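You operate a simulated robot arm through the tools that you are given. There is no shell and no other tool. Be economical: measure what you need, move in short steps, check, and stop when the job is done.

You run a simulated two-armed robot. Do the job below in one go: nothing can be reset, and whatever is moved stays where it is left.

TASK
Take the blue can and put it on the top of the fitting table. Carry the white tray with both arms and set it on the right end of the board stack. Fetch the grey clip and set it on the shelf of the rack table. Do these in any order. Set down upright: blue can.

It is judged by the outcome, as a careful person would: the job done as asked, and still so three seconds after it is handed in. It fails if anything else is knocked over, pushed out of place, dropped, spilled or broken.

THE ROBOT
Two 7-joint arms with two-finger parallel grippers on one trunk, on a base that drives. Base frame: it is fixed to the floor where the robot stands at the start and does not move with it; the origin is under the middle of the robot, x ahead of it, y to its left, z up; the surface under the hand at the start is at about z = 0.8. Readings come in m, degrees, newtons and seconds.
The left shoulder is at the start at [0.089, 0.182, 0.991], the right one opposite. With the tool pointing down near the work surface each hand reaches from about 0.32 to 0.76 m from the robot's upright axis, wherever it stands, measured 20 degrees to its own side. Places, roughly: right end of the board stack [-5.8, 1.4, 0.3]; shelf of the rack table [1, 2.2, 0.3]; top of the fitting table [0.6, -1.1, 0.8]; white tray [-6.5, 4.75, 0.5]. Payload 3.91 kg a hand.
The tool frame of a hand sits at the grasp point between the pads (the TCP): z along the fingers, y along the line on which they close. The tips reach 0.03 m beyond it. Largest opening 0.11 m; finger width 0.02, thickness 0.01; the body of the gripper, 0.048 by 0.112 m, starts 0.055 m behind the TCP.
Orientation is that of the tool frame in the base frame, as a unit quaternion [x, y, z, w]. With the fingers straight down and closing along the base's y, the tool's x points along the base's -x, its y along +y and its z along -z.

THE INTERFACE
- The arms move only by the tool move_arm. It takes "left_series", "right_series" or both (then of equal length, played together; a hand with none holds still); each is a list of rows, each a list of 7 numbers: the shift along the tool's x, y, z in m, then the turn, a rotation vector about the tool's x, y, z in degrees, then the closure, from 0 (fully open) to 1 (shut). In form: [[dx, dy, dz, wx, wy, wz, jaw], ...]. A call has 1 to 8 rows; each row shifts and turns the commanded pose from where the row before left it, along the tool's axes as they then stand. Rows are played at 5 a second. More than 0.05 m and 8.6 degrees between two rows, or a gripper value outside its range, and nothing of the call is played. A pose out of reach is approached as far as the arm can. The call stops where the force on the tool passes 40 N (or 10 N more than at its start, if that is more) or the arm is blocked; 0.2 s more then pass. Each finger travels about 0.072 m/s and halts on what it meets, pressing with about 30 N; the grip force reading is that of the motor and also rises with nothing between the fingers. The clock runs only during rows and for 0.2 s after the last one: add rows that do not move to give the fingers time. It gives the time, the measured TCP pose, the force on the tool (base axes), the opening and the grip force at its end, in the units of the frame above (readings bear some noise), with the torque about the TCP (base axes, N m) and any sound that the robot's microphone picked up.
- Cameras (640 x 400 px; columns grow to the right, rows downward): "scene" is now at [0.2544, -0.0202, 1.1987]; the picture's right is [-0.22, -0.97, 0.00], its down [-0.37, 0.09, -0.92] and it looks along [0.90, -0.21, -0.38] (base axes); focal length 214 px, centre (320, 200). "left" rides on the left gripper at [0.072, -0.017, -0.103] in its tool frame; the picture's right is [0.23, 0.97, 0.00], its down [-0.76, 0.18, -0.62] and it looks along [-0.61, 0.14, 0.78] (tool axes); focal length 222 px, centre (320, 200). "right" rides on the right gripper at [0.072, 0.017, -0.103] in its tool frame; the picture's right is [-0.23, 0.97, 0.00], its down [-0.76, -0.18, -0.62] and it looks along [-0.61, -0.14, 0.78] (tool axes); focal length 222 px, centre (320, 200). There is no depth. A picture from a camera that has moved, and an enlarged one, comes with that camera's place and axes in the base frame and with its lens. The place of the scene camera against the robot may be out by one fixed shift of up to 0.012 m in any direction.
- capture(camera): a new picture of that camera. It takes no simulated time.
- lift_body(by): slides the trunk up (or, below 0, down) by that many m; the arms and the scene camera ride with it, the base frame stays. It gives what a move gives, with no picture.
- roll_base(legs): drives the robot by 1 to 6 legs, each [ahead, left, turn to the left] in m, m and degrees, along the robot's own axes; the way and the turn of a leg run together, so that a leg with both is an arc; at most 1.5 m and 180 degrees a leg. The arms and the cameras ride along, it lands a little off, and it stops where it bumps. It gives what a move gives.
- turn_head(pan, tilt): turns the head with the scene camera to pan (to the left, within 80 degrees either way) and tilt (down, from -29 to 69), counted from straight ahead of the robot. It gives what a move gives.
- zoom(camera, box): a new picture of the part [left, top, right, bottom] of that camera's present view, enlarged. It takes no simulated time.
- finish_job(): hands the job in; it is judged then, once.

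Work in short steps. Places have to be worked out from the pictures, the camera data and where the tool is seen: move nearer, look again, correct. Check each grasp and each placing, and mend what went wrong. You have 165 turns and 138 pictures in all, those below and enlarged ones among them. Open the grippers and draw the arms clear of the work before you hand the job in, unless the task says otherwise; then end with one line.

The tools are called after "Emit:" by a JSON object that holds its "api" and its "payload". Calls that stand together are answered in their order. move_arm: Moves the arms, as the interface text tells. Its arguments: {"type":"object","properties":{"left_series":{"type":"array"},"right_series":{"type":"array"}},"required":[]} The other tools are called the same way: lift_body (by) slides the trunk up or down; roll_base (legs) drives the base; turn_head (pan, tilt) turns the head that bears the scene camera; capture (camera) takes a picture; zoom (camera, box) takes an enlarged picture of a part of a camera's view; finish_job () hands the job in.

At the start:

```text
time_s: 0.0
left_eef_pos: [0.4639, 0.0879, 1.0313]
left_ee_rot: [0.0, 1.0, 0.0, 0.0]
left_ft_force: [-0.3, 0.7, 0.2]
left_wrist_torque: [-0.02, 0.0, -0.02]
left_opening: 0.1102
left_gripper_force: 0.1
right_eef_pos: [0.3253, -0.1796, 1.1101]
right_ee_rot: [0.004, 1.0, -0.004, 0.001]
right_ft_force: [52.4, -20.1, -68.7]
right_wrist_torque: [1.16, -0.93, 1.13]
right_opening: 0.11
right_gripper_force: 0.1
trunk travel left (down, up): [-0.25, 0.264]
robot x, y, heading: [-0.002, 0.004, 0.1]
head pan, tilt: [-6.0, 35.6]
```

scene: 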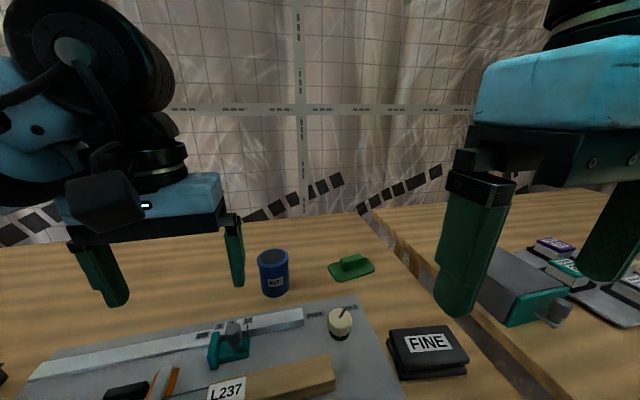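
right: 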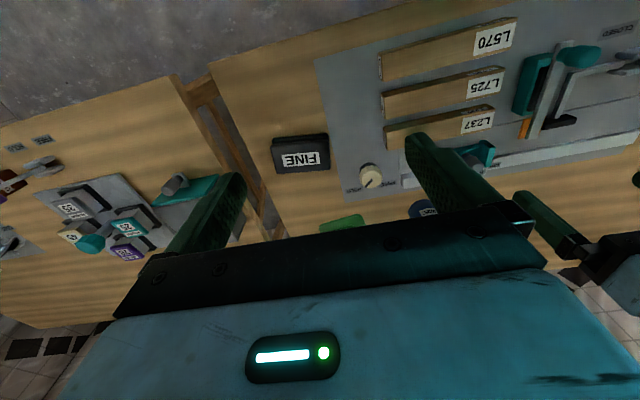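
left: 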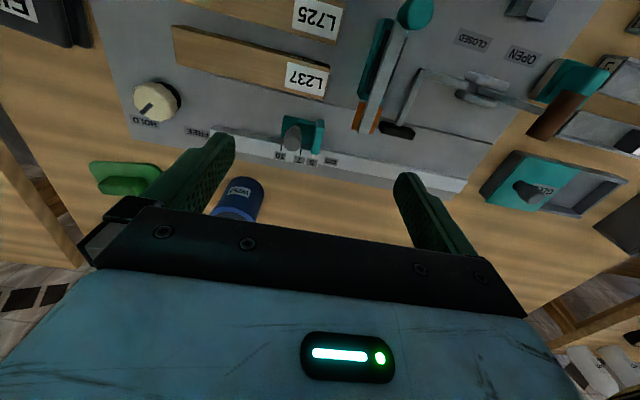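

The can stands ahead on the bench; the right arm's force reading is odd at the start. I look to the right first, toward the fitting table.

Emit:
{"api": "turn_head", "payload": {"pan": -60, "tilt": 30}}

```text
time_s: 1.2
left_eef_pos: [0.464, 0.089, 1.032]
left_ee_rot: [0.0, 1.0, 0.0, 0.0]
left_ft_force: [-0.5, 0.3, -0.4]
left_wrist_torque: [-0.01, 0.04, 0.0]
left_opening: 0.1101
left_gripper_force: 0.1
right_eef_pos: [0.3248, -0.1787, 1.1112]
right_ee_rot: [0.004, 1.0, -0.004, 0.001]
right_ft_force: [-0.3, 0.7, -0.8]
right_wrist_torque: [-0.04, 0.0, -0.02]
right_opening: 0.1101
right_gripper_force: 0.0
trunk travel left (down, up): [-0.25, 0.264]
robot x, y, heading: [-0.0011, 0.0007, 0.1]
head pan, tilt: [-60.0, 30.0]
```

The force was a start transient. Picture toward the fitting table.

Emit:
{"api": "capture", "payload": {"camera": "scene"}}

```text
134 pictures are left
camera scene: at [0.2094, -0.0777, 1.1866], right [-0.87, -0.5, 0.0], down [-0.25, 0.43, -0.87], along [0.43, -0.75, -0.5], focal length 214 px, centre (320, 200)
```

scene: 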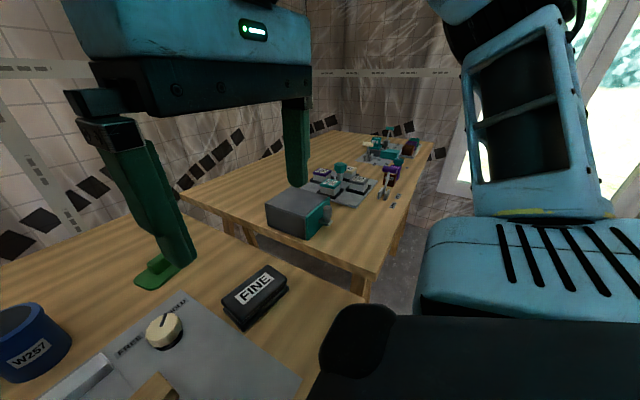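

The fitting table is the one beyond the gap. Now the left side, for the rack table and clip.

Emit:
{"api": "turn_head", "payload": {"pan": 60, "tilt": 25}}

Emit:
{"api": "capture", "payload": {"camera": "scene"}}

Emit:
{"api": "turn_head", "payload": {"pan": 5, "tilt": 45}}

Emit:
{"api": "capture", "payload": {"camera": "scene"}}

```text
time_s: 3.2
left_eef_pos: [0.4641, 0.0877, 1.0331]
left_ee_rot: [0.0, 1.0, 0.0, 0.0]
left_ft_force: [0.3, 0.3, 0.5]
left_wrist_torque: [0.01, -0.02, 0.05]
left_opening: 0.1099
left_gripper_force: 0.0
right_eef_pos: [0.3253, -0.1802, 1.1092]
right_ee_rot: [0.006, 1.0, -0.005, 0.0]
right_ft_force: [52.6, -10.6, 5.4]
right_wrist_torque: [1.26, 6.52, 0.15]
right_opening: 0.1101
right_gripper_force: 0.0
trunk travel left (down, up): [-0.25, 0.264]
robot x, y, heading: [-0.004, -0.0026, 0.0]
head pan, tilt: [60.0, 25.0]
```

```text
133 pictures are left
camera scene: at [0.2538, -0.0209, 1.1955], right [-0.23, -0.97, 0.0], down [-0.4, 0.1, -0.91], along [0.89, -0.21, -0.41], focal length 214 px, centre (320, 200)
```

scene: 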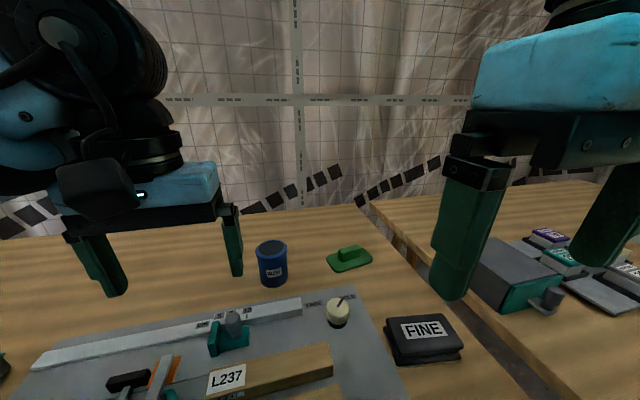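

```text
time_s: 4.5
left_eef_pos: [0.4647, 0.0871, 1.0317]
left_ee_rot: [0.0, 1.0, 0.0, 0.0]
left_ft_force: [0.3, 0.5, -0.2]
left_wrist_torque: [-0.02, 0.0, 0.07]
left_opening: 0.1098
left_gripper_force: 0.2
right_eef_pos: [0.3282, -0.1824, 1.1082]
right_ee_rot: [0.009, 1.0, -0.008, 0.002]
right_ft_force: [47.3, 3.2, -69.3]
right_wrist_torque: [-1.56, -1.58, -1.17]
right_opening: 0.11
right_gripper_force: 0.1
trunk travel left (down, up): [-0.25, 0.264]
robot x, y, heading: [-0.0017, -0.0033, 0.1]
head pan, tilt: [5.0, 45.0]
```

```text
132 pictures are left
camera scene: at [0.2533, -0.0198, 1.1915], right [-0.22, -0.97, 0.0], down [-0.44, 0.1, -0.89], along [0.87, -0.2, -0.45], focal length 214 px, centre (320, 200)
```

scene: 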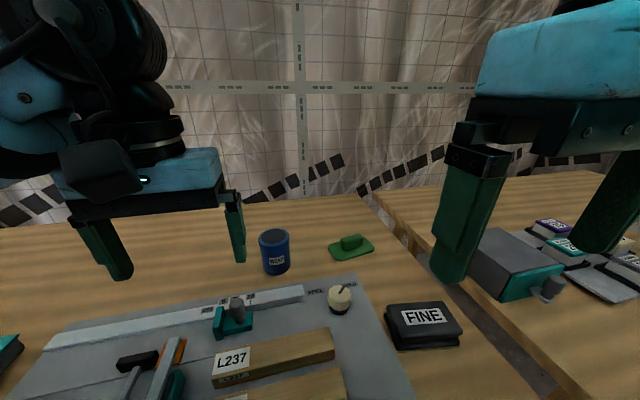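

The head is blocked by the right hand. I draw the right hand ahead and to the right, away from the head.

Emit:
{"api": "move_arm", "payload": {"right_series": [[-0.02, -0.04, 0, 0, 0, 0, 0], [-0.03, -0.04, 0, 0, 0, 0, 0], [-0.03, -0.03, 0, 0, 0, 0, 0], [-0.03, -0.03, 0, 0, 0, 0, 0], [0, 0, 0, 0, 0, 0, 0]]}}

Emit:
{"api": "turn_head", "payload": {"pan": 60, "tilt": 25}}

Emit:
{"api": "capture", "payload": {"camera": "scene"}}

```text
time_s: 5.7
left_eef_pos: [0.4638, 0.0885, 1.0322]
left_ee_rot: [0.0, 1.0, 0.0, 0.0]
left_ft_force: [1.1, 0.0, 0.0]
left_wrist_torque: [-0.03, 0.01, -0.04]
left_opening: 0.11
left_gripper_force: 0.1
right_eef_pos: [0.433, -0.3197, 1.1125]
right_ee_rot: [0.004, 1.0, -0.004, 0.002]
right_ft_force: [-0.1, -0.1, 0.4]
right_wrist_torque: [0.02, -0.04, 0.01]
right_opening: 0.11
right_gripper_force: 0.1
trunk travel left (down, up): [-0.25, 0.264]
robot x, y, heading: [-0.0012, 0.001, 0.4]
head pan, tilt: [5.0, 45.0]
```

```text
time_s: 6.9
left_eef_pos: [0.4634, 0.0879, 1.0318]
left_ee_rot: [0.001, 1.0, 0.0, 0.0]
left_ft_force: [0.2, 0.2, -0.4]
left_wrist_torque: [-0.01, 0.02, -0.01]
left_opening: 0.1098
left_gripper_force: 0.0
right_eef_pos: [0.4334, -0.3196, 1.1126]
right_ee_rot: [0.005, 1.0, -0.005, 0.002]
right_ft_force: [-0.8, 0.1, 0.1]
right_wrist_torque: [0.02, -0.01, 0.01]
right_opening: 0.1101
right_gripper_force: 0.1
trunk travel left (down, up): [-0.25, 0.264]
robot x, y, heading: [-0.0031, 0.0014, -0.0]
head pan, tilt: [60.0, 25.0]
```

```text
131 pictures are left
camera scene: at [0.2102, 0.0804, 1.1946], right [0.87, -0.5, 0.0], down [-0.21, -0.37, -0.91], along [0.45, 0.78, -0.42], focal length 214 px, centre (320, 200)
```

scene: 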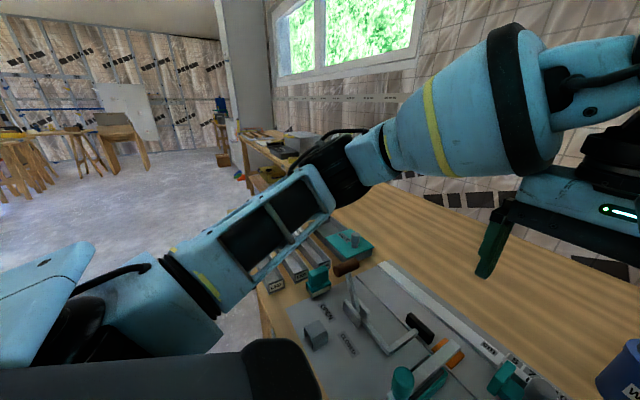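

Head moves freely now. Look ahead at the can and fitting table.

Emit:
{"api": "turn_head", "payload": {"pan": -10, "tilt": 45}}

Emit:
{"api": "capture", "payload": {"camera": "scene"}}

Emit:
{"api": "capture", "payload": {"camera": "left"}}

Emit:
{"api": "capture", "payload": {"camera": "right"}}

```text
time_s: 8.3
left_eef_pos: [0.4634, 0.0879, 1.0324]
left_ee_rot: [0.001, 1.0, 0.001, 0.0]
left_ft_force: [-0.1, 0.1, 0.1]
left_wrist_torque: [0.0, 0.03, -0.02]
left_opening: 0.1102
left_gripper_force: 0.0
right_eef_pos: [0.4332, -0.3204, 1.1117]
right_ee_rot: [0.005, 1.0, -0.005, 0.002]
right_ft_force: [0.2, -0.1, -0.4]
right_wrist_torque: [0.02, -0.04, 0.02]
right_opening: 0.1102
right_gripper_force: 0.1
trunk travel left (down, up): [-0.25, 0.264]
robot x, y, heading: [0.0044, -0.0054, 0.3]
head pan, tilt: [-10.0, 45.0]
```

```text
130 pictures are left
camera scene: at [0.2442, -0.0134, 1.164], right [-0.17, -0.98, 0.0], down [-0.7, 0.12, -0.71], along [0.7, -0.12, -0.71], focal length 214 px, centre (320, 200)
```

scene: 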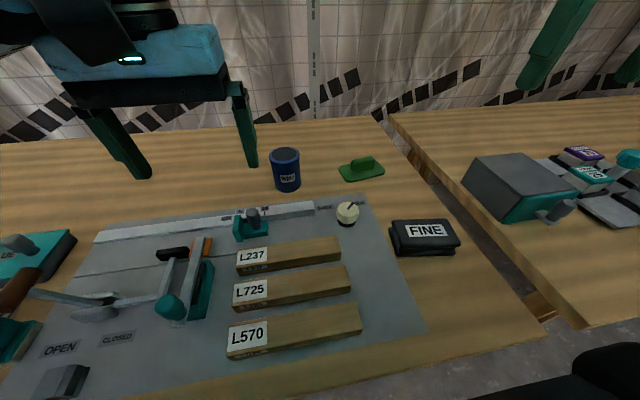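

```text
129 pictures are left
camera left: at [0.3906, 0.0726, 1.1344], right [-0.23, 0.97, 0.0], down [0.76, 0.18, 0.62], along [0.61, 0.14, -0.78], focal length 222 px, centre (320, 200)
```

left: 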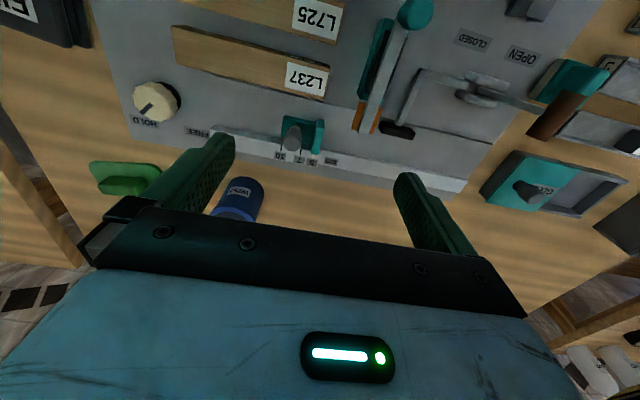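

```text
128 pictures are left
camera right: at [0.3616, -0.3028, 1.2166], right [0.24, 0.97, -0.01], down [0.76, -0.18, 0.63], along [0.61, -0.15, -0.78], focal length 222 px, centre (320, 200)
```

right: 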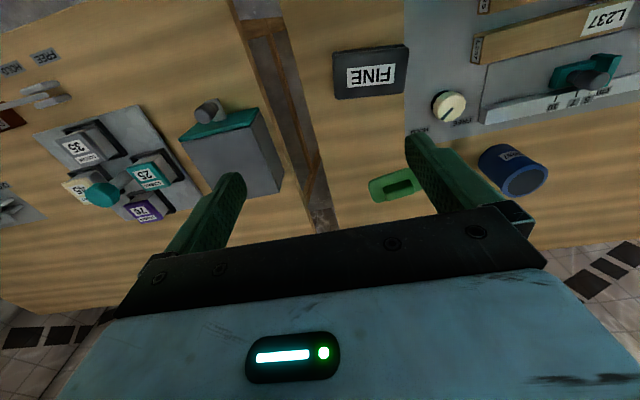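

The can is at about [0.68, 0.0], roughly 0.07 wide and 0.08 tall. I'll move the left hand aside and bring the right hand above and short of it.

Emit:
{"api": "move_arm", "payload": {"left_series": [[0, 0.04, 0, 0, 0, 0, 0], [0, 0.04, 0, 0, 0, 0, 0], [0, 0.04, 0, 0, 0, 0, 0], [0, 0.04, 0, 0, 0, 0, 0], [0, 0, 0, 0, 0, 0, 0], [0, 0, 0, 0, 0, 0, 0], [0, 0, 0, 0, 0, 0, 0], [0, 0, 0, 0, 0, 0, 0]], "right_series": [[-0.02, 0.03, 0.005, 0, 0, 0, 0], [-0.03, 0.04, 0.01, 0, 0, 0, 0], [-0.03, 0.04, 0.01, 0, 0, 0, 0], [-0.03, 0.04, 0.01, 0, 0, 0, 0], [-0.03, 0.04, 0.01, 0, 0, 0, 0], [-0.03, 0.04, 0.01, 0, 0, 0, 0], [-0.03, 0.04, 0.01, 0, 0, 0, 0], [-0.02, 0.03, 0.01, 0, 0, 0, 0]]}}

Emit:
{"api": "capture", "payload": {"camera": "right"}}

Emit:
{"api": "capture", "payload": {"camera": "scene"}}

```text
refused: row 2 steps farther than a row can; nothing moved
```

```text
127 pictures are left
camera right: at [0.3616, -0.3028, 1.2166], right [0.24, 0.97, -0.01], down [0.76, -0.18, 0.63], along [0.61, -0.15, -0.78], focal length 222 px, centre (320, 200)
```

right: 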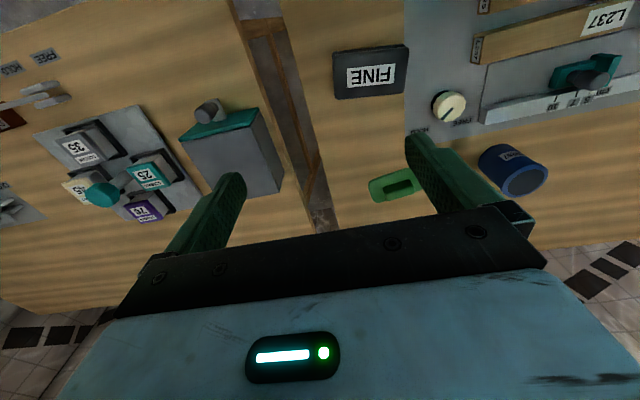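

```text
126 pictures are left
camera scene: at [0.2442, -0.0134, 1.164], right [-0.17, -0.98, 0.0], down [-0.7, 0.12, -0.71], along [0.7, -0.12, -0.71], focal length 214 px, centre (320, 200)
```

scene: 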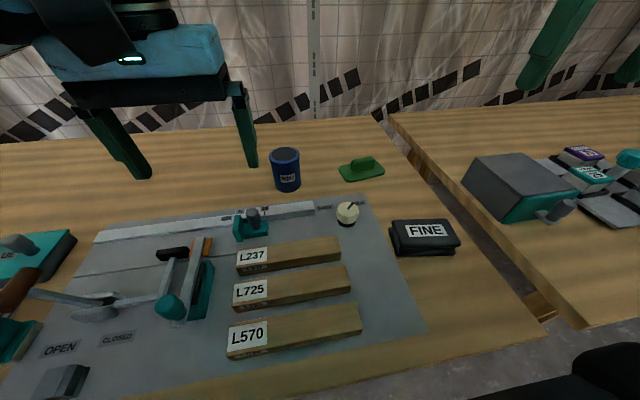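

Steps must stay under 0.05 m in total; retry with smaller ones.

Emit:
{"api": "move_arm", "payload": {"left_series": [[0, 0.04, 0, 0, 0, 0, 0], [0, 0.04, 0, 0, 0, 0, 0], [0, 0.04, 0, 0, 0, 0, 0], [0, 0.04, 0, 0, 0, 0, 0], [0, 0, 0, 0, 0, 0, 0], [0, 0, 0, 0, 0, 0, 0], [0, 0, 0, 0, 0, 0, 0], [0, 0, 0, 0, 0, 0, 0]], "right_series": [[-0.025, 0.04, 0.01, 0, 0, 0, 0], [-0.025, 0.04, 0.01, 0, 0, 0, 0], [-0.025, 0.04, 0.01, 0, 0, 0, 0], [-0.025, 0.04, 0.01, 0, 0, 0, 0], [-0.025, 0.04, 0.01, 0, 0, 0, 0], [-0.025, 0.04, 0.01, 0, 0, 0, 0], [-0.025, 0.04, 0.01, 0, 0, 0, 0], [-0.025, 0.04, 0.01, 0, 0, 0, 0]]}}

Emit:
{"api": "capture", "payload": {"camera": "right"}}

Emit:
{"api": "capture", "payload": {"camera": "scene"}}

```text
time_s: 10.1
left_eef_pos: [0.4626, 0.2494, 1.0321]
left_ee_rot: [0.0, 1.0, 0.001, 0.0]
left_ft_force: [-0.4, 0.0, 0.7]
left_wrist_torque: [0.0, 0.01, 0.0]
left_opening: 0.1101
left_gripper_force: 0.0
right_eef_pos: [0.5339, -0.1758, 1.0099]
right_ee_rot: [0.005, 1.0, -0.004, 0.002]
right_ft_force: [0.2, 0.0, 0.4]
right_wrist_torque: [-0.05, -0.02, -0.02]
right_opening: 0.1099
right_gripper_force: 0.0
right hand out of reach, approached as far as the arm can: row 4, 5, 6, 7, 8
trunk travel left (down, up): [-0.25, 0.264]
robot x, y, heading: [-0.0005, 0.0003, -0.2]
head pan, tilt: [-10.0, 45.0]
```

```text
125 pictures are left
camera right: at [0.4611, -0.1573, 1.1133], right [0.24, 0.97, -0.01], down [0.76, -0.18, 0.63], along [0.61, -0.15, -0.78], focal length 222 px, centre (320, 200)
```

right: 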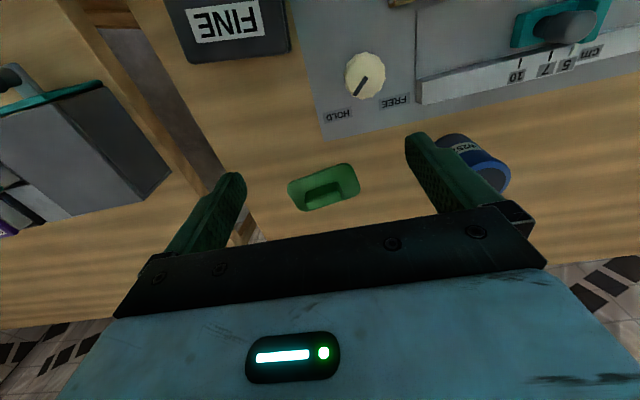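

```text
124 pictures are left
camera scene: at [0.2439, -0.0134, 1.1641], right [-0.17, -0.98, 0.0], down [-0.7, 0.12, -0.71], along [0.7, -0.12, -0.71], focal length 214 px, centre (320, 200)
```

scene: 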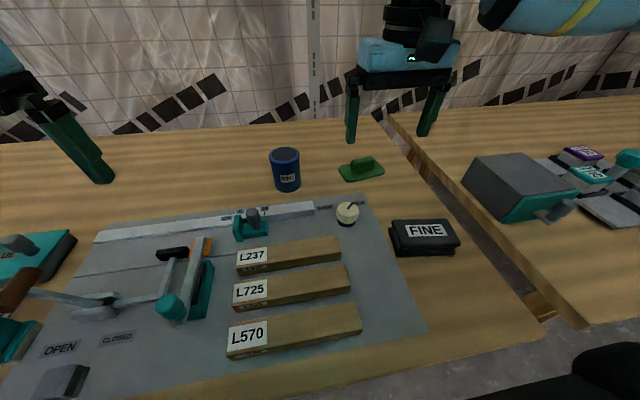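

The can is out of the right arm's reach from here at this height. I'll drive 0.25 m left so it sits on the right arm's favourable side.

Emit:
{"api": "roll_base", "payload": {"legs": [[0, 0.25, 0]]}}

Emit:
{"api": "capture", "payload": {"camera": "scene"}}

Emit:
{"api": "capture", "payload": {"camera": "right"}}

```text
time_s: 13.0
left_eef_pos: [0.4609, 0.5061, 1.0312]
left_ee_rot: [-0.001, 1.0, 0.0, -0.001]
left_ft_force: [0.6, 0.9, 0.6]
left_wrist_torque: [0.0, 0.02, -0.03]
left_opening: 0.1098
left_gripper_force: 0.1
right_eef_pos: [0.534, 0.0827, 1.0098]
right_ee_rot: [0.003, 1.0, -0.004, 0.001]
right_ft_force: [0.0, 0.2, 0.5]
right_wrist_torque: [-0.04, 0.0, 0.0]
right_opening: 0.1099
right_gripper_force: 0.0
trunk travel left (down, up): [-0.25, 0.264]
robot x, y, heading: [0.0018, 0.2588, -0.0]
head pan, tilt: [-10.0, 45.0]
```

```text
123 pictures are left
camera scene: at [0.2439, 0.2446, 1.164], right [-0.17, -0.99, 0.0], down [-0.7, 0.12, -0.71], along [0.7, -0.12, -0.71], focal length 214 px, centre (320, 200)
```

scene: 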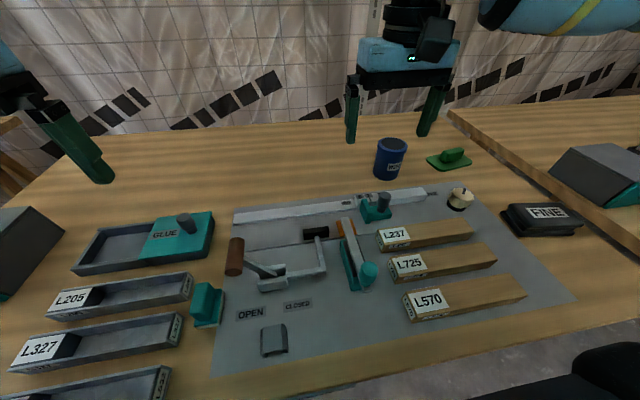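

```text
122 pictures are left
camera right: at [0.4614, 0.1013, 1.1134], right [0.23, 0.97, -0.01], down [0.76, -0.18, 0.63], along [0.61, -0.15, -0.78], focal length 222 px, centre (320, 200)
```

right: 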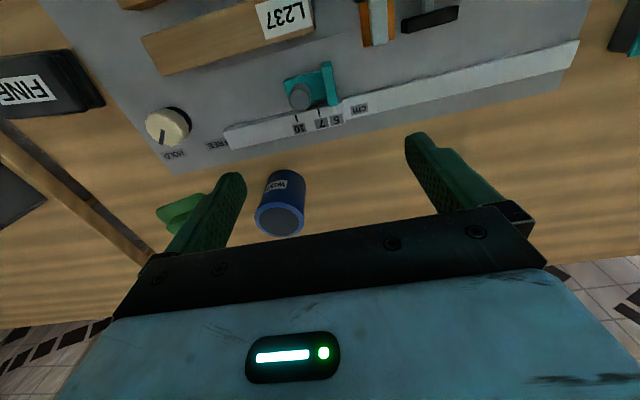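

Can centre from the wrist camera: about [0.667, −0.010]. A small test step shows where the command stands.

Emit:
{"api": "move_arm", "payload": {"right_series": [[0, -0.04, 0.0, 0, 0, 0, 0], [0, -0.04, 0, 0, 0, 0, 0], [0, 0, 0, 0, 0, 0, 0]]}}

```text
time_s: 13.8
left_eef_pos: [0.4608, 0.5071, 1.0306]
left_ee_rot: [-0.002, 1.0, 0.0, 0.0]
left_ft_force: [0.0, -0.7, 0.1]
left_wrist_torque: [-0.02, 0.01, -0.02]
left_opening: 0.1101
left_gripper_force: 0.1
right_eef_pos: [0.5325, 0.0033, 1.0097]
right_ee_rot: [0.004, 1.0, -0.005, 0.002]
right_ft_force: [-0.1, 0.1, -0.6]
right_wrist_torque: [0.0, 0.04, -0.01]
right_opening: 0.1099
right_gripper_force: 0.1
trunk travel left (down, up): [-0.25, 0.264]
robot x, y, heading: [0.0005, 0.2565, 0.4]
head pan, tilt: [-10.0, 45.0]
```

Command starts from the true pose. Advance above the can: x +0.135, y −0.013, staying above its top.

Emit:
{"api": "move_arm", "payload": {"right_series": [[-0.034, -0.004, 0, 0, 0, 0, 0], [-0.034, -0.003, 0, 0, 0, 0, 0], [-0.034, -0.003, 0.01, 0, 0, 0, 0], [-0.033, -0.003, 0.02, 0, 0, 0, 0], [0, 0, 0.02, 0, 0, 0, 0], [0, 0, 0, 0, 0, 0, 0]]}}

Emit:
{"api": "capture", "payload": {"camera": "right"}}

Emit:
{"api": "capture", "payload": {"camera": "scene"}}

```text
time_s: 15.2
left_eef_pos: [0.4614, 0.5068, 1.0315]
left_ee_rot: [0.0, 1.0, 0.0, 0.0]
left_ft_force: [0.3, 0.0, 0.0]
left_wrist_torque: [0.06, 0.03, 0.0]
left_opening: 0.11
left_gripper_force: 0.1
right_eef_pos: [0.6298, -0.0173, 0.9725]
right_ee_rot: [0.003, 1.0, -0.005, 0.002]
right_ft_force: [0.4, 0.2, 0.0]
right_wrist_torque: [-0.02, 0.03, -0.01]
right_opening: 0.11
right_gripper_force: 0.1
right hand out of reach, approached as far as the arm can: row 3, 4
trunk travel left (down, up): [-0.25, 0.264]
robot x, y, heading: [-0.0002, 0.2558, 0.0]
head pan, tilt: [-10.0, 45.0]
```

```text
121 pictures are left
camera right: at [0.5572, -0.0009, 1.0763], right [0.23, 0.97, -0.01], down [0.76, -0.18, 0.63], along [0.61, -0.15, -0.78], focal length 222 px, centre (320, 200)
```

right: 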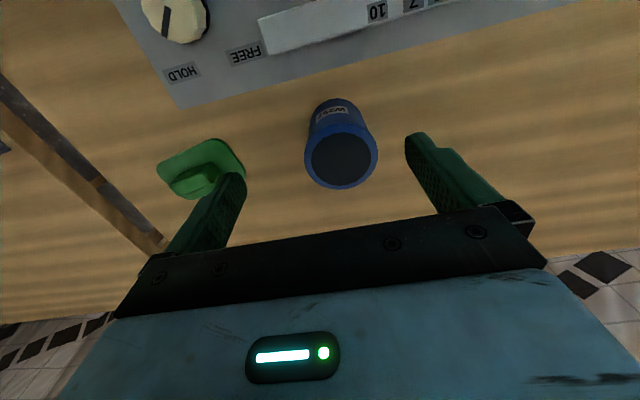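

```text
120 pictures are left
camera scene: at [0.2438, 0.2446, 1.164], right [-0.17, -0.99, 0.0], down [-0.7, 0.12, -0.71], along [0.7, -0.12, -0.71], focal length 214 px, centre (320, 200)
```

scene: 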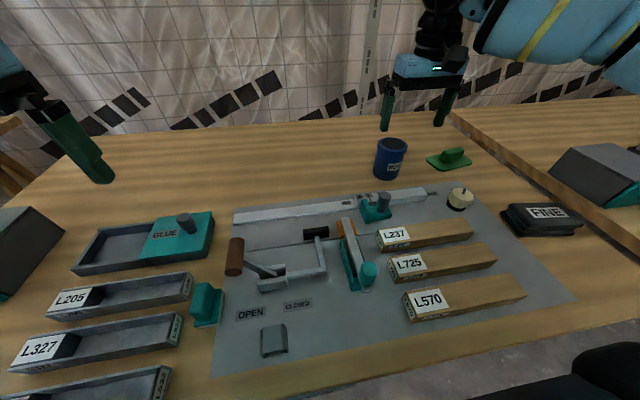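

Can top centre at about [0.667, −0.007]. Drop a bit, then slide over it with the tips still above its top.

Emit:
{"api": "move_arm", "payload": {"right_series": [[0, 0.005, 0.02, 0, 0, 0, 0], [-0.01, 0.005, 0.015, 0, 0, 0, 0], [-0.015, 0, 0.002, 0, 0, 0, 0], [-0.012, 0, 0, 0, 0, 0, 0], [0, 0, 0, 0, 0, 0, 0]]}}

Emit:
{"api": "capture", "payload": {"camera": "right"}}

```text
time_s: 16.4
left_eef_pos: [0.461, 0.5075, 1.0322]
left_ee_rot: [-0.001, 1.0, 0.0, 0.001]
left_ft_force: [0.4, -0.4, -0.7]
left_wrist_torque: [-0.01, -0.01, 0.0]
left_opening: 0.1101
left_gripper_force: 0.1
right_eef_pos: [0.6381, -0.0086, 0.9361]
right_ee_rot: [0.003, 1.0, -0.003, 0.001]
right_ft_force: [-0.3, 0.1, 0.2]
right_wrist_torque: [-0.02, -0.04, 0.0]
right_opening: 0.1097
right_gripper_force: 0.0
right hand out of reach, approached as far as the arm can: row 3, 4
trunk travel left (down, up): [-0.25, 0.264]
robot x, y, heading: [0.0021, 0.2597, 0.0]
head pan, tilt: [-10.0, 45.0]
```

```text
119 pictures are left
camera right: at [0.5669, 0.0084, 1.041], right [0.23, 0.97, -0.01], down [0.76, -0.18, 0.63], along [0.61, -0.15, -0.78], focal length 222 px, centre (320, 200)
```

right: 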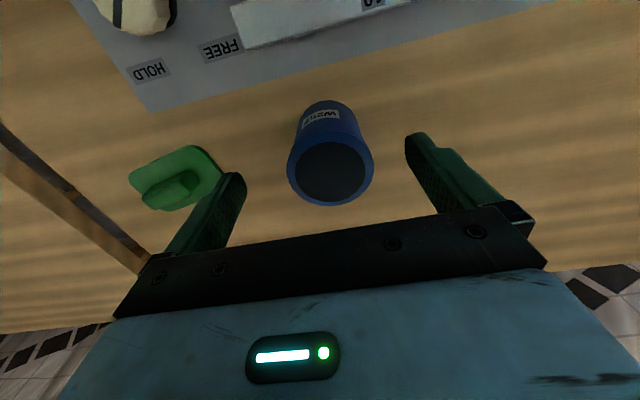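

Still short by 3 cm. I'll roll 0.03 m ahead, with the tips above the can's top, which brings the hand over it.

Emit:
{"api": "roll_base", "payload": {"legs": [[0.03, 0, 0]]}}

Emit:
{"api": "capture", "payload": {"camera": "right"}}

```text
time_s: 17.2
left_eef_pos: [0.4921, 0.5074, 1.0319]
left_ee_rot: [-0.001, 1.0, 0.0, 0.0]
left_ft_force: [0.7, -0.6, -0.5]
left_wrist_torque: [0.0, 0.01, 0.03]
left_opening: 0.1099
left_gripper_force: 0.0
right_eef_pos: [0.6694, -0.0086, 0.937]
right_ee_rot: [0.004, 1.0, -0.005, 0.001]
right_ft_force: [1.0, 0.2, -0.1]
right_wrist_torque: [0.02, 0.06, -0.03]
right_opening: 0.1099
right_gripper_force: 0.1
trunk travel left (down, up): [-0.25, 0.264]
robot x, y, heading: [0.0294, 0.2583, -0.0]
head pan, tilt: [-10.0, 45.0]
```

```text
118 pictures are left
camera right: at [0.5973, 0.0084, 1.0404], right [0.23, 0.97, -0.01], down [0.76, -0.18, 0.63], along [0.61, -0.15, -0.78], focal length 222 px, centre (320, 200)
```

right: 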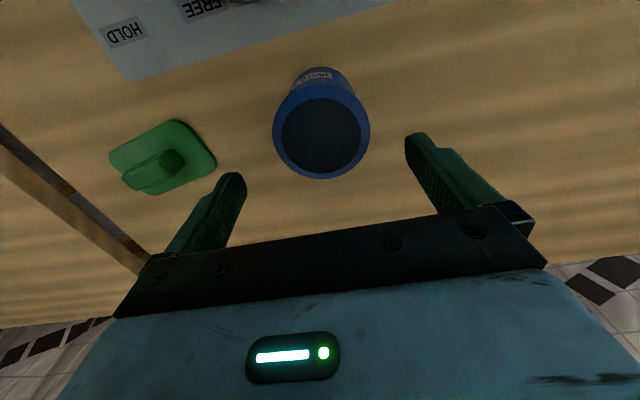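

Hand is centred over the can within a centimetre. Descend 0.08 m and then close.

Emit:
{"api": "move_arm", "payload": {"right_series": [[0.003, 0.001, 0.02, 0, 0, 0, 0], [0.003, 0.001, 0.02, 0, 0, 0, 0], [0, 0, 0.02, 0, 0, 0, 0], [0, 0, 0.018, 0, 0, 0, 0], [0, 0, 0, 0, 0, 0, 0]]}}

Emit:
{"api": "capture", "payload": {"camera": "right"}}

```text
time_s: 18.4
left_eef_pos: [0.4904, 0.5063, 1.0307]
left_ee_rot: [-0.001, 1.0, 0.0, 0.0]
left_ft_force: [-0.1, 0.5, -0.5]
left_wrist_torque: [-0.02, 0.02, 0.02]
left_opening: 0.1099
left_gripper_force: 0.0
right_eef_pos: [0.6628, -0.0085, 0.8582]
right_ee_rot: [0.003, 1.0, -0.005, 0.002]
right_ft_force: [0.0, 0.2, -0.6]
right_wrist_torque: [0.0, 0.02, 0.04]
right_opening: 0.1101
right_gripper_force: 0.2
trunk travel left (down, up): [-0.25, 0.264]
robot x, y, heading: [0.0289, 0.2584, -0.1]
head pan, tilt: [-10.0, 45.0]
```

```text
117 pictures are left
camera right: at [0.5901, 0.0099, 0.963], right [0.23, 0.97, -0.01], down [0.76, -0.18, 0.63], along [0.61, -0.15, -0.78], focal length 222 px, centre (320, 200)
```

right: 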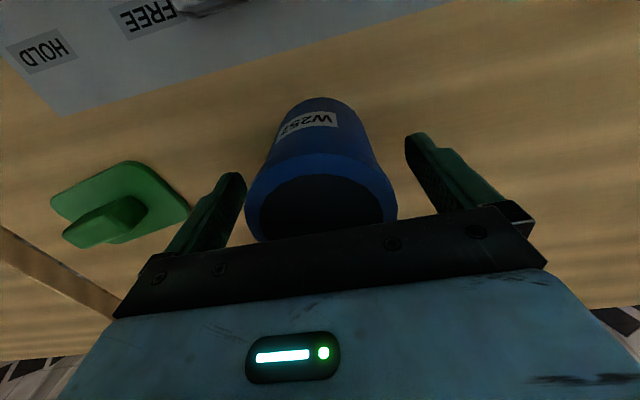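

Fingers straddle the can. Close.

Emit:
{"api": "move_arm", "payload": {"right_series": [[0, 0, 0, 0, 0, 0, 0.3], [0, 0, 0, 0, 0, 0, 0.6], [0, 0, 0, 0, 0, 0, 0.8], [0, 0, 0, 0, 0, 0, 1], [0, 0, 0, 0, 0, 0, 1]]}}

```text
time_s: 19.6
left_eef_pos: [0.49, 0.5061, 1.0321]
left_ee_rot: [-0.001, 1.0, 0.0, 0.0]
left_ft_force: [0.1, 0.6, 1.0]
left_wrist_torque: [-0.02, 0.01, 0.0]
left_opening: 0.11
left_gripper_force: 0.2
right_eef_pos: [0.6627, -0.0071, 0.8601]
right_ee_rot: [0.004, 1.0, -0.004, 0.002]
right_ft_force: [-0.4, 1.2, 0.1]
right_wrist_torque: [-0.03, 0.0, -0.05]
right_opening: 0.0694
right_gripper_force: 30.0
trunk travel left (down, up): [-0.25, 0.264]
robot x, y, heading: [0.0307, 0.2522, -0.1]
head pan, tilt: [-10.0, 45.0]
```

Gripped at 0.069 m opening. Lift and draw in a little.

Emit:
{"api": "move_arm", "payload": {"right_series": [[0, 0, -0.02, 0, 0, 0, 1], [0, 0, -0.03, 0, 0, 0, 1], [0.01, 0, -0.03, 0, 0, 0, 1], [0.03, 0, -0.03, 0, 0, 0, 1], [0.03, 0, -0.03, 0, 0, 0, 1], [0.03, 0, -0.02, 0, 0, 0, 1], [0.03, 0, 0, 0, 0, 0, 1]]}}

Emit:
{"api": "turn_head", "payload": {"pan": -55, "tilt": 40}}

Emit:
{"api": "capture", "payload": {"camera": "scene"}}

```text
time_s: 21.2
left_eef_pos: [0.4898, 0.5068, 1.0314]
left_ee_rot: [-0.001, 1.0, 0.0, 0.0]
left_ft_force: [-0.1, 0.3, 0.9]
left_wrist_torque: [0.01, 0.02, 0.0]
left_opening: 0.1099
left_gripper_force: 0.1
right_eef_pos: [0.5316, -0.0042, 1.0207]
right_ee_rot: [0.004, 1.0, -0.004, 0.002]
right_ft_force: [0.9, 0.4, -2.4]
right_wrist_torque: [0.0, 0.0, 0.01]
right_opening: 0.0695
right_gripper_force: 29.7
trunk travel left (down, up): [-0.25, 0.264]
robot x, y, heading: [0.0296, 0.2589, 0.2]
head pan, tilt: [-10.0, 45.0]
```

```text
time_s: 22.3
left_eef_pos: [0.4919, 0.5062, 1.0319]
left_ee_rot: [-0.001, 1.0, 0.0, 0.0]
left_ft_force: [-1.1, 0.5, 0.1]
left_wrist_torque: [-0.04, 0.01, 0.0]
left_opening: 0.1098
left_gripper_force: 0.0
right_eef_pos: [0.532, -0.0052, 1.0189]
right_ee_rot: [0.003, 1.0, -0.004, 0.001]
right_ft_force: [-0.3, 0.0, -2.6]
right_wrist_torque: [-0.01, -0.02, 0.0]
right_opening: 0.0695
right_gripper_force: 30.7
trunk travel left (down, up): [-0.25, 0.264]
robot x, y, heading: [0.0248, 0.2564, 0.1]
head pan, tilt: [-55.0, 40.0]
```

```text
116 pictures are left
camera scene: at [0.2425, 0.1888, 1.1712], right [-0.82, -0.58, 0.0], down [-0.37, 0.53, -0.77], along [0.44, -0.63, -0.64], focal length 214 px, centre (320, 200)
```

scene: 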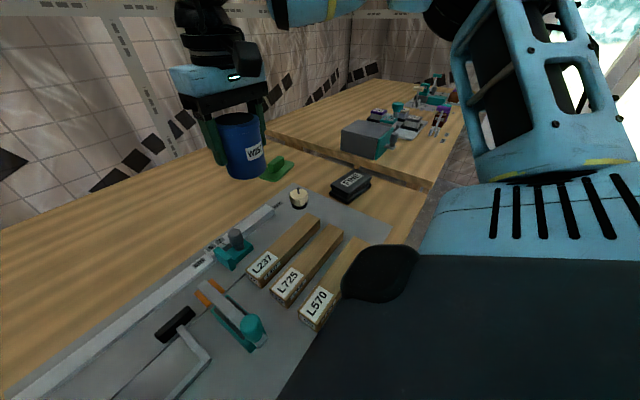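

Can is held. Drive back slightly and to the right toward the fitting table, then look for a free spot.

Emit:
{"api": "roll_base", "payload": {"legs": [[-0.03, 0, 0], [0, -0.65, 0]]}}

Emit:
{"api": "turn_head", "payload": {"pan": -35, "tilt": 50}}

Emit:
{"api": "capture", "payload": {"camera": "scene"}}

```text
time_s: 28.9
left_eef_pos: [0.4631, -0.1433, 1.0321]
left_ee_rot: [0.0, 1.0, 0.0, 0.0]
left_ft_force: [-1.0, -0.2, 0.9]
left_wrist_torque: [-0.02, -0.01, 0.0]
left_opening: 0.11
left_gripper_force: 0.1
right_eef_pos: [0.504, -0.654, 1.0191]
right_ee_rot: [0.005, 1.0, -0.004, 0.001]
right_ft_force: [-0.4, 0.0, -2.9]
right_wrist_torque: [0.01, 0.03, 0.03]
right_opening: 0.0694
right_gripper_force: 29.9
trunk travel left (down, up): [-0.25, 0.264]
robot x, y, heading: [0.0024, -0.3907, -0.2]
head pan, tilt: [-55.0, 40.0]
```

```text
time_s: 29.7
left_eef_pos: [0.4637, -0.1431, 1.0319]
left_ee_rot: [0.0, 1.0, 0.0, 0.0]
left_ft_force: [0.1, 0.7, -0.3]
left_wrist_torque: [0.01, -0.03, -0.04]
left_opening: 0.11
left_gripper_force: 0.1
right_eef_pos: [0.5038, -0.6542, 1.0199]
right_ee_rot: [0.004, 1.0, -0.004, 0.0]
right_ft_force: [0.2, -0.4, -3.0]
right_wrist_torque: [-0.02, 0.0, -0.03]
right_opening: 0.0694
right_gripper_force: 30.4
trunk travel left (down, up): [-0.25, 0.264]
robot x, y, heading: [0.0011, -0.3901, -0.1]
head pan, tilt: [-35.0, 50.0]
```

```text
115 pictures are left
camera scene: at [0.2282, -0.4349, 1.1571], right [-0.57, -0.82, 0.0], down [-0.63, 0.44, -0.64], along [0.53, -0.37, -0.77], focal length 214 px, centre (320, 200)
```

scene: 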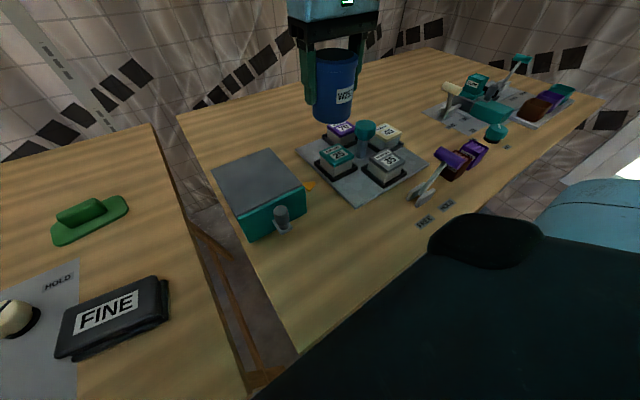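

A free strip lies in front of the grey box: about [0.355, −0.585]. Move the can there at height.

Emit:
{"api": "move_arm", "payload": {"right_series": [[0.03, 0.014, 0, 0, 0, 0, 1], [0.03, 0.014, 0, 0, 0, 0, 1], [0.03, 0.014, 0, 0, 0, 0, 1], [0.03, 0.014, 0, 0, 0, 0, 1], [0.029, 0.013, 0.02, 0, 0, 0, 1], [0, 0, 0.03, 0, 0, 0, 1], [0, 0, 0, 0, 0, 0, 1]]}}

Emit:
{"api": "capture", "payload": {"camera": "scene"}}

Emit:
{"api": "capture", "payload": {"camera": "right"}}

```text
time_s: 31.3
left_eef_pos: [0.4629, -0.1423, 1.0318]
left_ee_rot: [0.0, 1.0, 0.0, 0.0]
left_ft_force: [-0.3, 0.8, 0.1]
left_wrist_torque: [-0.01, -0.04, -0.02]
left_opening: 0.1099
left_gripper_force: 0.1
right_eef_pos: [0.3557, -0.5845, 0.9682]
right_ee_rot: [0.004, 1.0, -0.004, 0.002]
right_ft_force: [0.8, -0.7, -1.8]
right_wrist_torque: [0.0, 0.0, -0.01]
right_opening: 0.0692
right_gripper_force: 29.8
trunk travel left (down, up): [-0.25, 0.264]
robot x, y, heading: [0.0026, -0.3947, -0.1]
head pan, tilt: [-35.0, 50.0]
```

```text
114 pictures are left
camera scene: at [0.2279, -0.4347, 1.1572], right [-0.57, -0.82, 0.0], down [-0.63, 0.44, -0.64], along [0.53, -0.37, -0.77], focal length 214 px, centre (320, 200)
```

scene: 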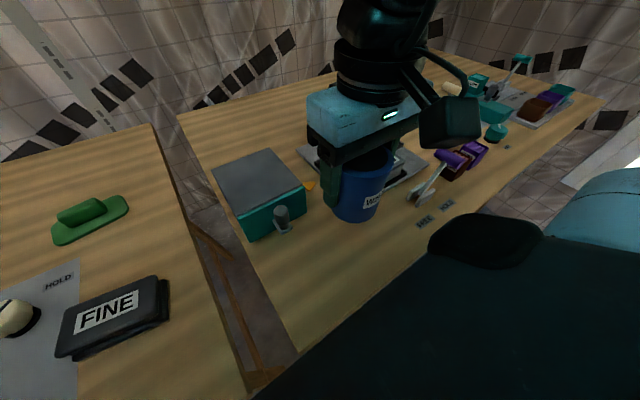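

```text
113 pictures are left
camera right: at [0.2831, -0.5668, 1.0727], right [0.24, 0.97, -0.01], down [0.76, -0.18, 0.63], along [0.61, -0.15, -0.78], focal length 222 px, centre (320, 200)
```

right: 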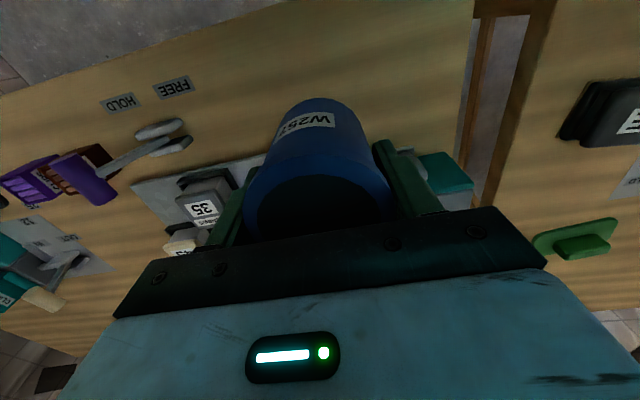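

Clear on all sides. Lower to just above the table.

Emit:
{"api": "move_arm", "payload": {"right_series": [[0, 0, 0.03, 0, 0, 0, 1], [0, 0, 0.03, 0, 0, 0, 1], [0, 0, 0.025, 0, 0, 0, 1], [0, 0, 0.015, 0, 0, 0, 1], [0, 0, 0.005, 0, 0, 0, 1], [0, 0, 0.003, 0, 0, 0, 1], [0, 0, 0, 0, 0, 0, 1]]}}

```text
time_s: 32.9
left_eef_pos: [0.4623, -0.1427, 1.0316]
left_ee_rot: [0.0, 1.0, 0.0, 0.0]
left_ft_force: [-0.4, 0.0, -0.3]
left_wrist_torque: [0.0, 0.01, 0.0]
left_opening: 0.1101
left_gripper_force: 0.1
right_eef_pos: [0.3554, -0.5857, 0.8618]
right_ee_rot: [0.004, 1.0, -0.004, 0.0]
right_ft_force: [0.7, 0.1, -2.2]
right_wrist_torque: [0.03, -0.02, 0.01]
right_opening: 0.0695
right_gripper_force: 30.2
trunk travel left (down, up): [-0.25, 0.264]
robot x, y, heading: [0.0004, -0.3938, 0.1]
head pan, tilt: [-35.0, 50.0]
```

Still hanging (−2.2 N). Creep down by millimetres until contact.

Emit:
{"api": "move_arm", "payload": {"right_series": [[0, 0, 0.0015, 0, 0, 0, 1], [0, 0, 0.0015, 0, 0, 0, 1], [0, 0, 0, 0, 0, 0, 1]]}}

```text
time_s: 33.7
left_eef_pos: [0.462, -0.1427, 1.0313]
left_ee_rot: [0.0, 1.0, 0.001, 0.001]
left_ft_force: [0.5, -0.4, 0.1]
left_wrist_torque: [0.0, 0.02, -0.01]
left_opening: 0.1098
left_gripper_force: 0.1
right_eef_pos: [0.356, -0.5863, 0.8582]
right_ee_rot: [0.005, 1.0, -0.004, 0.004]
right_ft_force: [2.3, -5.6, 23.6]
right_wrist_torque: [0.11, 0.44, 0.04]
right_opening: 0.0692
right_gripper_force: 29.9
trunk travel left (down, up): [-0.25, 0.264]
robot x, y, heading: [0.0013, -0.3929, 0.0]
head pan, tilt: [-35.0, 50.0]
```

Contact. Ease up 1 mm, open, and rise.

Emit:
{"api": "move_arm", "payload": {"right_series": [[0, 0, -0.001, 0, 0, 0, 1], [0, 0, 0, 0, 0, 0, 0.7], [0, 0, 0, 0, 0, 0, 0.4], [0, 0, 0, 0, 0, 0, 0], [0, 0, 0, 0, 0, 0, 0], [0, 0, -0.02, 0, 0, 0, 0], [0, 0, -0.04, 0, 0, 0, 0], [0, 0, -0.04, 0, 0, 0, 0]]}}

Emit:
{"api": "move_arm", "payload": {"right_series": [[0, 0, -0.04, 0, 0, 0, 0], [0, 0, -0.04, 0, 0, 0, 0], [-0.03, 0, -0.02, 0, 0, 0, 0], [-0.04, 0, 0, 0, 0, 0, 0], [-0.04, 0, 0, 0, 0, 0, 0]]}}

Emit:
{"api": "capture", "payload": {"camera": "scene"}}

```text
time_s: 35.5
left_eef_pos: [0.4629, -0.1434, 1.0318]
left_ee_rot: [0.0, 1.0, 0.0, 0.0]
left_ft_force: [-0.2, -0.6, -0.1]
left_wrist_torque: [-0.02, 0.01, 0.0]
left_opening: 0.1102
left_gripper_force: 0.1
right_eef_pos: [0.3542, -0.5852, 0.9596]
right_ee_rot: [0.004, 1.0, -0.004, 0.002]
right_ft_force: [0.5, 0.0, -0.8]
right_wrist_torque: [0.01, -0.01, -0.04]
right_opening: 0.11
right_gripper_force: 0.0
trunk travel left (down, up): [-0.25, 0.264]
robot x, y, heading: [-0.0012, -0.3931, -0.1]
head pan, tilt: [-35.0, 50.0]
```

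```text
time_s: 36.7
left_eef_pos: [0.4642, -0.1417, 1.0306]
left_ee_rot: [0.0, 1.0, 0.0, 0.001]
left_ft_force: [-0.4, 0.1, -0.6]
left_wrist_torque: [0.0, 0.0, 0.02]
left_opening: 0.1101
left_gripper_force: 0.1
right_eef_pos: [0.4665, -0.5839, 1.06]
right_ee_rot: [0.004, 1.0, -0.005, 0.001]
right_ft_force: [0.3, 0.3, 0.6]
right_wrist_torque: [-0.01, -0.01, -0.01]
right_opening: 0.1101
right_gripper_force: 0.0
trunk travel left (down, up): [-0.25, 0.264]
robot x, y, heading: [-0.0011, -0.389, -0.1]
head pan, tilt: [-35.0, 50.0]
```

```text
112 pictures are left
camera scene: at [0.229, -0.4345, 1.1569], right [-0.57, -0.82, 0.0], down [-0.63, 0.44, -0.64], along [0.53, -0.37, -0.77], focal length 214 px, centre (320, 200)
```

scene: 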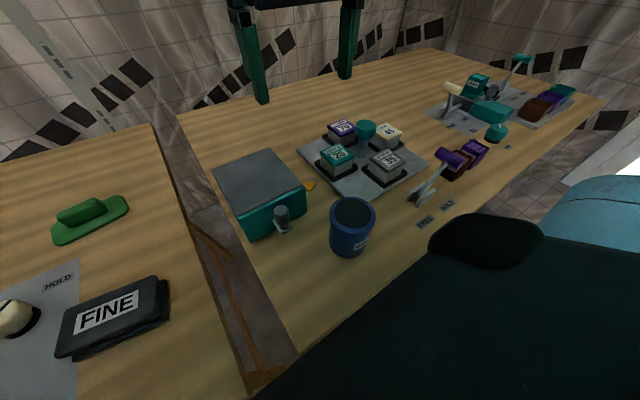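

The blue can stands upright on the fitting table. Now search for the grey clip; first a closer look at the fitting table.

Emit:
{"api": "zoom", "payload": {"camera": "scene", "box": [280, 40, 620, 250]}}

Emit:
{"api": "turn_head", "payload": {"pan": 25, "tilt": 45}}

Emit:
{"api": "capture", "payload": {"camera": "scene"}}

```text
1.88 times, centred on (450, 145) of scene
camera zoom: at [0.229, -0.4345, 1.1569], right [-0.57, -0.82, 0.0], down [-0.63, 0.44, -0.64], along [0.53, -0.37, -0.77], focal length 404 px, centre (75, 304)
```

zoom: 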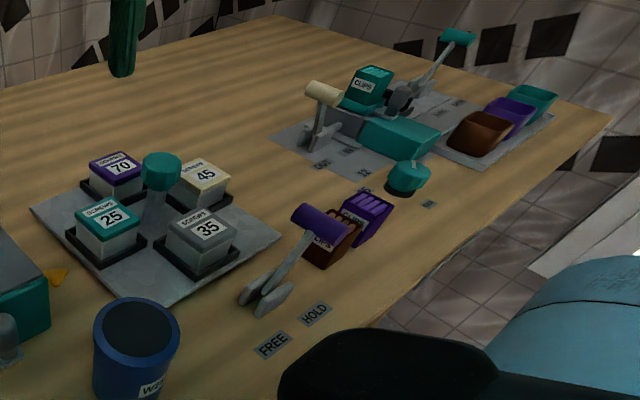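

```text
time_s: 38.0
left_eef_pos: [0.4629, -0.1426, 1.0319]
left_ee_rot: [-0.001, 1.0, 0.0, 0.0]
left_ft_force: [0.3, -0.2, 0.2]
left_wrist_torque: [-0.01, 0.02, 0.02]
left_opening: 0.11
left_gripper_force: 0.0
right_eef_pos: [0.4649, -0.5844, 1.0606]
right_ee_rot: [0.004, 1.0, -0.004, 0.002]
right_ft_force: [-0.7, 0.0, 0.2]
right_wrist_torque: [0.01, 0.05, -0.02]
right_opening: 0.1105
right_gripper_force: 0.1
trunk travel left (down, up): [-0.25, 0.264]
robot x, y, heading: [0.0024, -0.3929, -0.0]
head pan, tilt: [25.0, 45.0]
```

```text
110 pictures are left
camera scene: at [0.2387, -0.3563, 1.164], right [0.42, -0.91, 0.0], down [-0.64, -0.3, -0.71], along [0.64, 0.3, -0.71], focal length 214 px, centre (320, 200)
```

scene: 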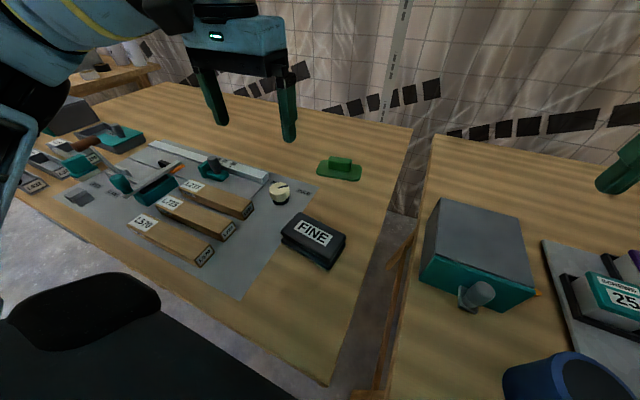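

There are boxes labelled "CLIPS" on the fitting table. Drive right to look closer.

Emit:
{"api": "roll_base", "payload": {"legs": [[-0.1, 0, 0], [0, -0.55, 0]]}}

Emit:
{"api": "turn_head", "payload": {"pan": -15, "tilt": 45}}

Emit:
{"api": "capture", "payload": {"camera": "scene"}}

```text
time_s: 44.1
left_eef_pos: [0.3634, -0.6938, 1.0319]
left_ee_rot: [-0.001, 1.0, 0.0, 0.001]
left_ft_force: [0.1, -0.2, 0.3]
left_wrist_torque: [0.03, 0.01, -0.02]
left_opening: 0.11
left_gripper_force: 0.1
right_eef_pos: [0.3675, -1.1342, 1.0601]
right_ee_rot: [0.002, 1.0, -0.004, 0.002]
right_ft_force: [0.5, -0.7, -0.2]
right_wrist_torque: [-0.02, 0.02, 0.05]
right_opening: 0.1099
right_gripper_force: 0.1
trunk travel left (down, up): [-0.25, 0.264]
robot x, y, heading: [-0.0971, -0.9432, 0.1]
head pan, tilt: [25.0, 45.0]
```

```text
time_s: 45.2
left_eef_pos: [0.3645, -0.6934, 1.0307]
left_ee_rot: [-0.002, 1.0, 0.001, 0.0]
left_ft_force: [0.9, 0.2, 0.6]
left_wrist_torque: [0.03, -0.01, 0.03]
left_opening: 0.1099
left_gripper_force: 0.1
right_eef_pos: [0.3681, -1.135, 1.0603]
right_ee_rot: [0.003, 1.0, -0.004, 0.002]
right_ft_force: [-0.2, -0.5, 0.1]
right_wrist_torque: [0.02, -0.01, 0.0]
right_opening: 0.1099
right_gripper_force: 0.1
trunk travel left (down, up): [-0.25, 0.264]
robot x, y, heading: [-0.1022, -0.942, 0.1]
head pan, tilt: [-15.0, 45.0]
```

```text
109 pictures are left
camera scene: at [0.1446, -0.9627, 1.164], right [-0.25, -0.97, 0.0], down [-0.68, 0.18, -0.71], along [0.68, -0.18, -0.71], focal length 214 px, centre (320, 200)
```

scene: 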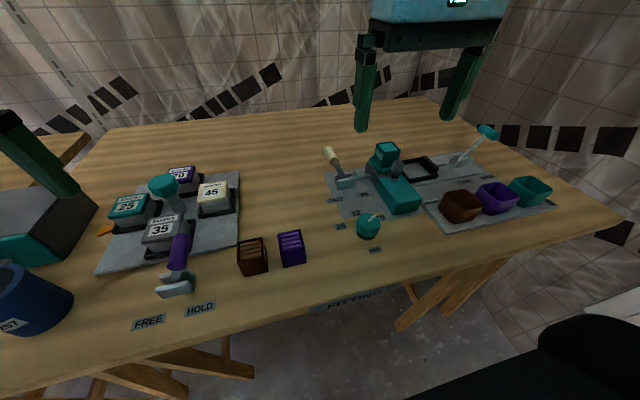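

Zoom on the clip box area and the ribbed blocks.

Emit:
{"api": "zoom", "payload": {"camera": "scene", "box": [310, 115, 570, 275]}}

Emit:
{"api": "zoom", "payload": {"camera": "scene", "box": [90, 160, 350, 330]}}

```text
2.46 times, centred on (440, 195) of scene
camera zoom: at [0.1446, -0.9627, 1.164], right [-0.25, -0.97, 0.0], down [-0.68, 0.18, -0.71], along [0.68, -0.18, -0.71], focal length 528 px, centre (25, 212)
```

zoom: 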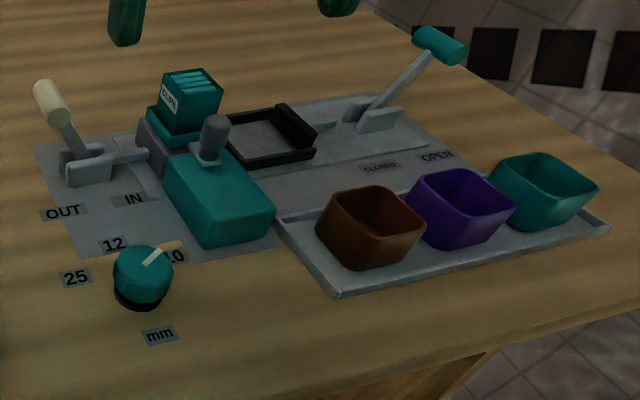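

```text
2.35 times, centred on (220, 245) of scene
camera zoom: at [0.1446, -0.9627, 1.164], right [-0.25, -0.97, 0.0], down [-0.68, 0.18, -0.71], along [0.68, -0.18, -0.71], focal length 505 px, centre (555, 94)
```

zoom: 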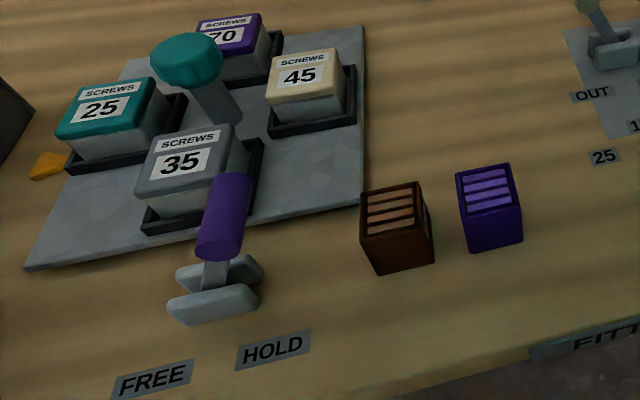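

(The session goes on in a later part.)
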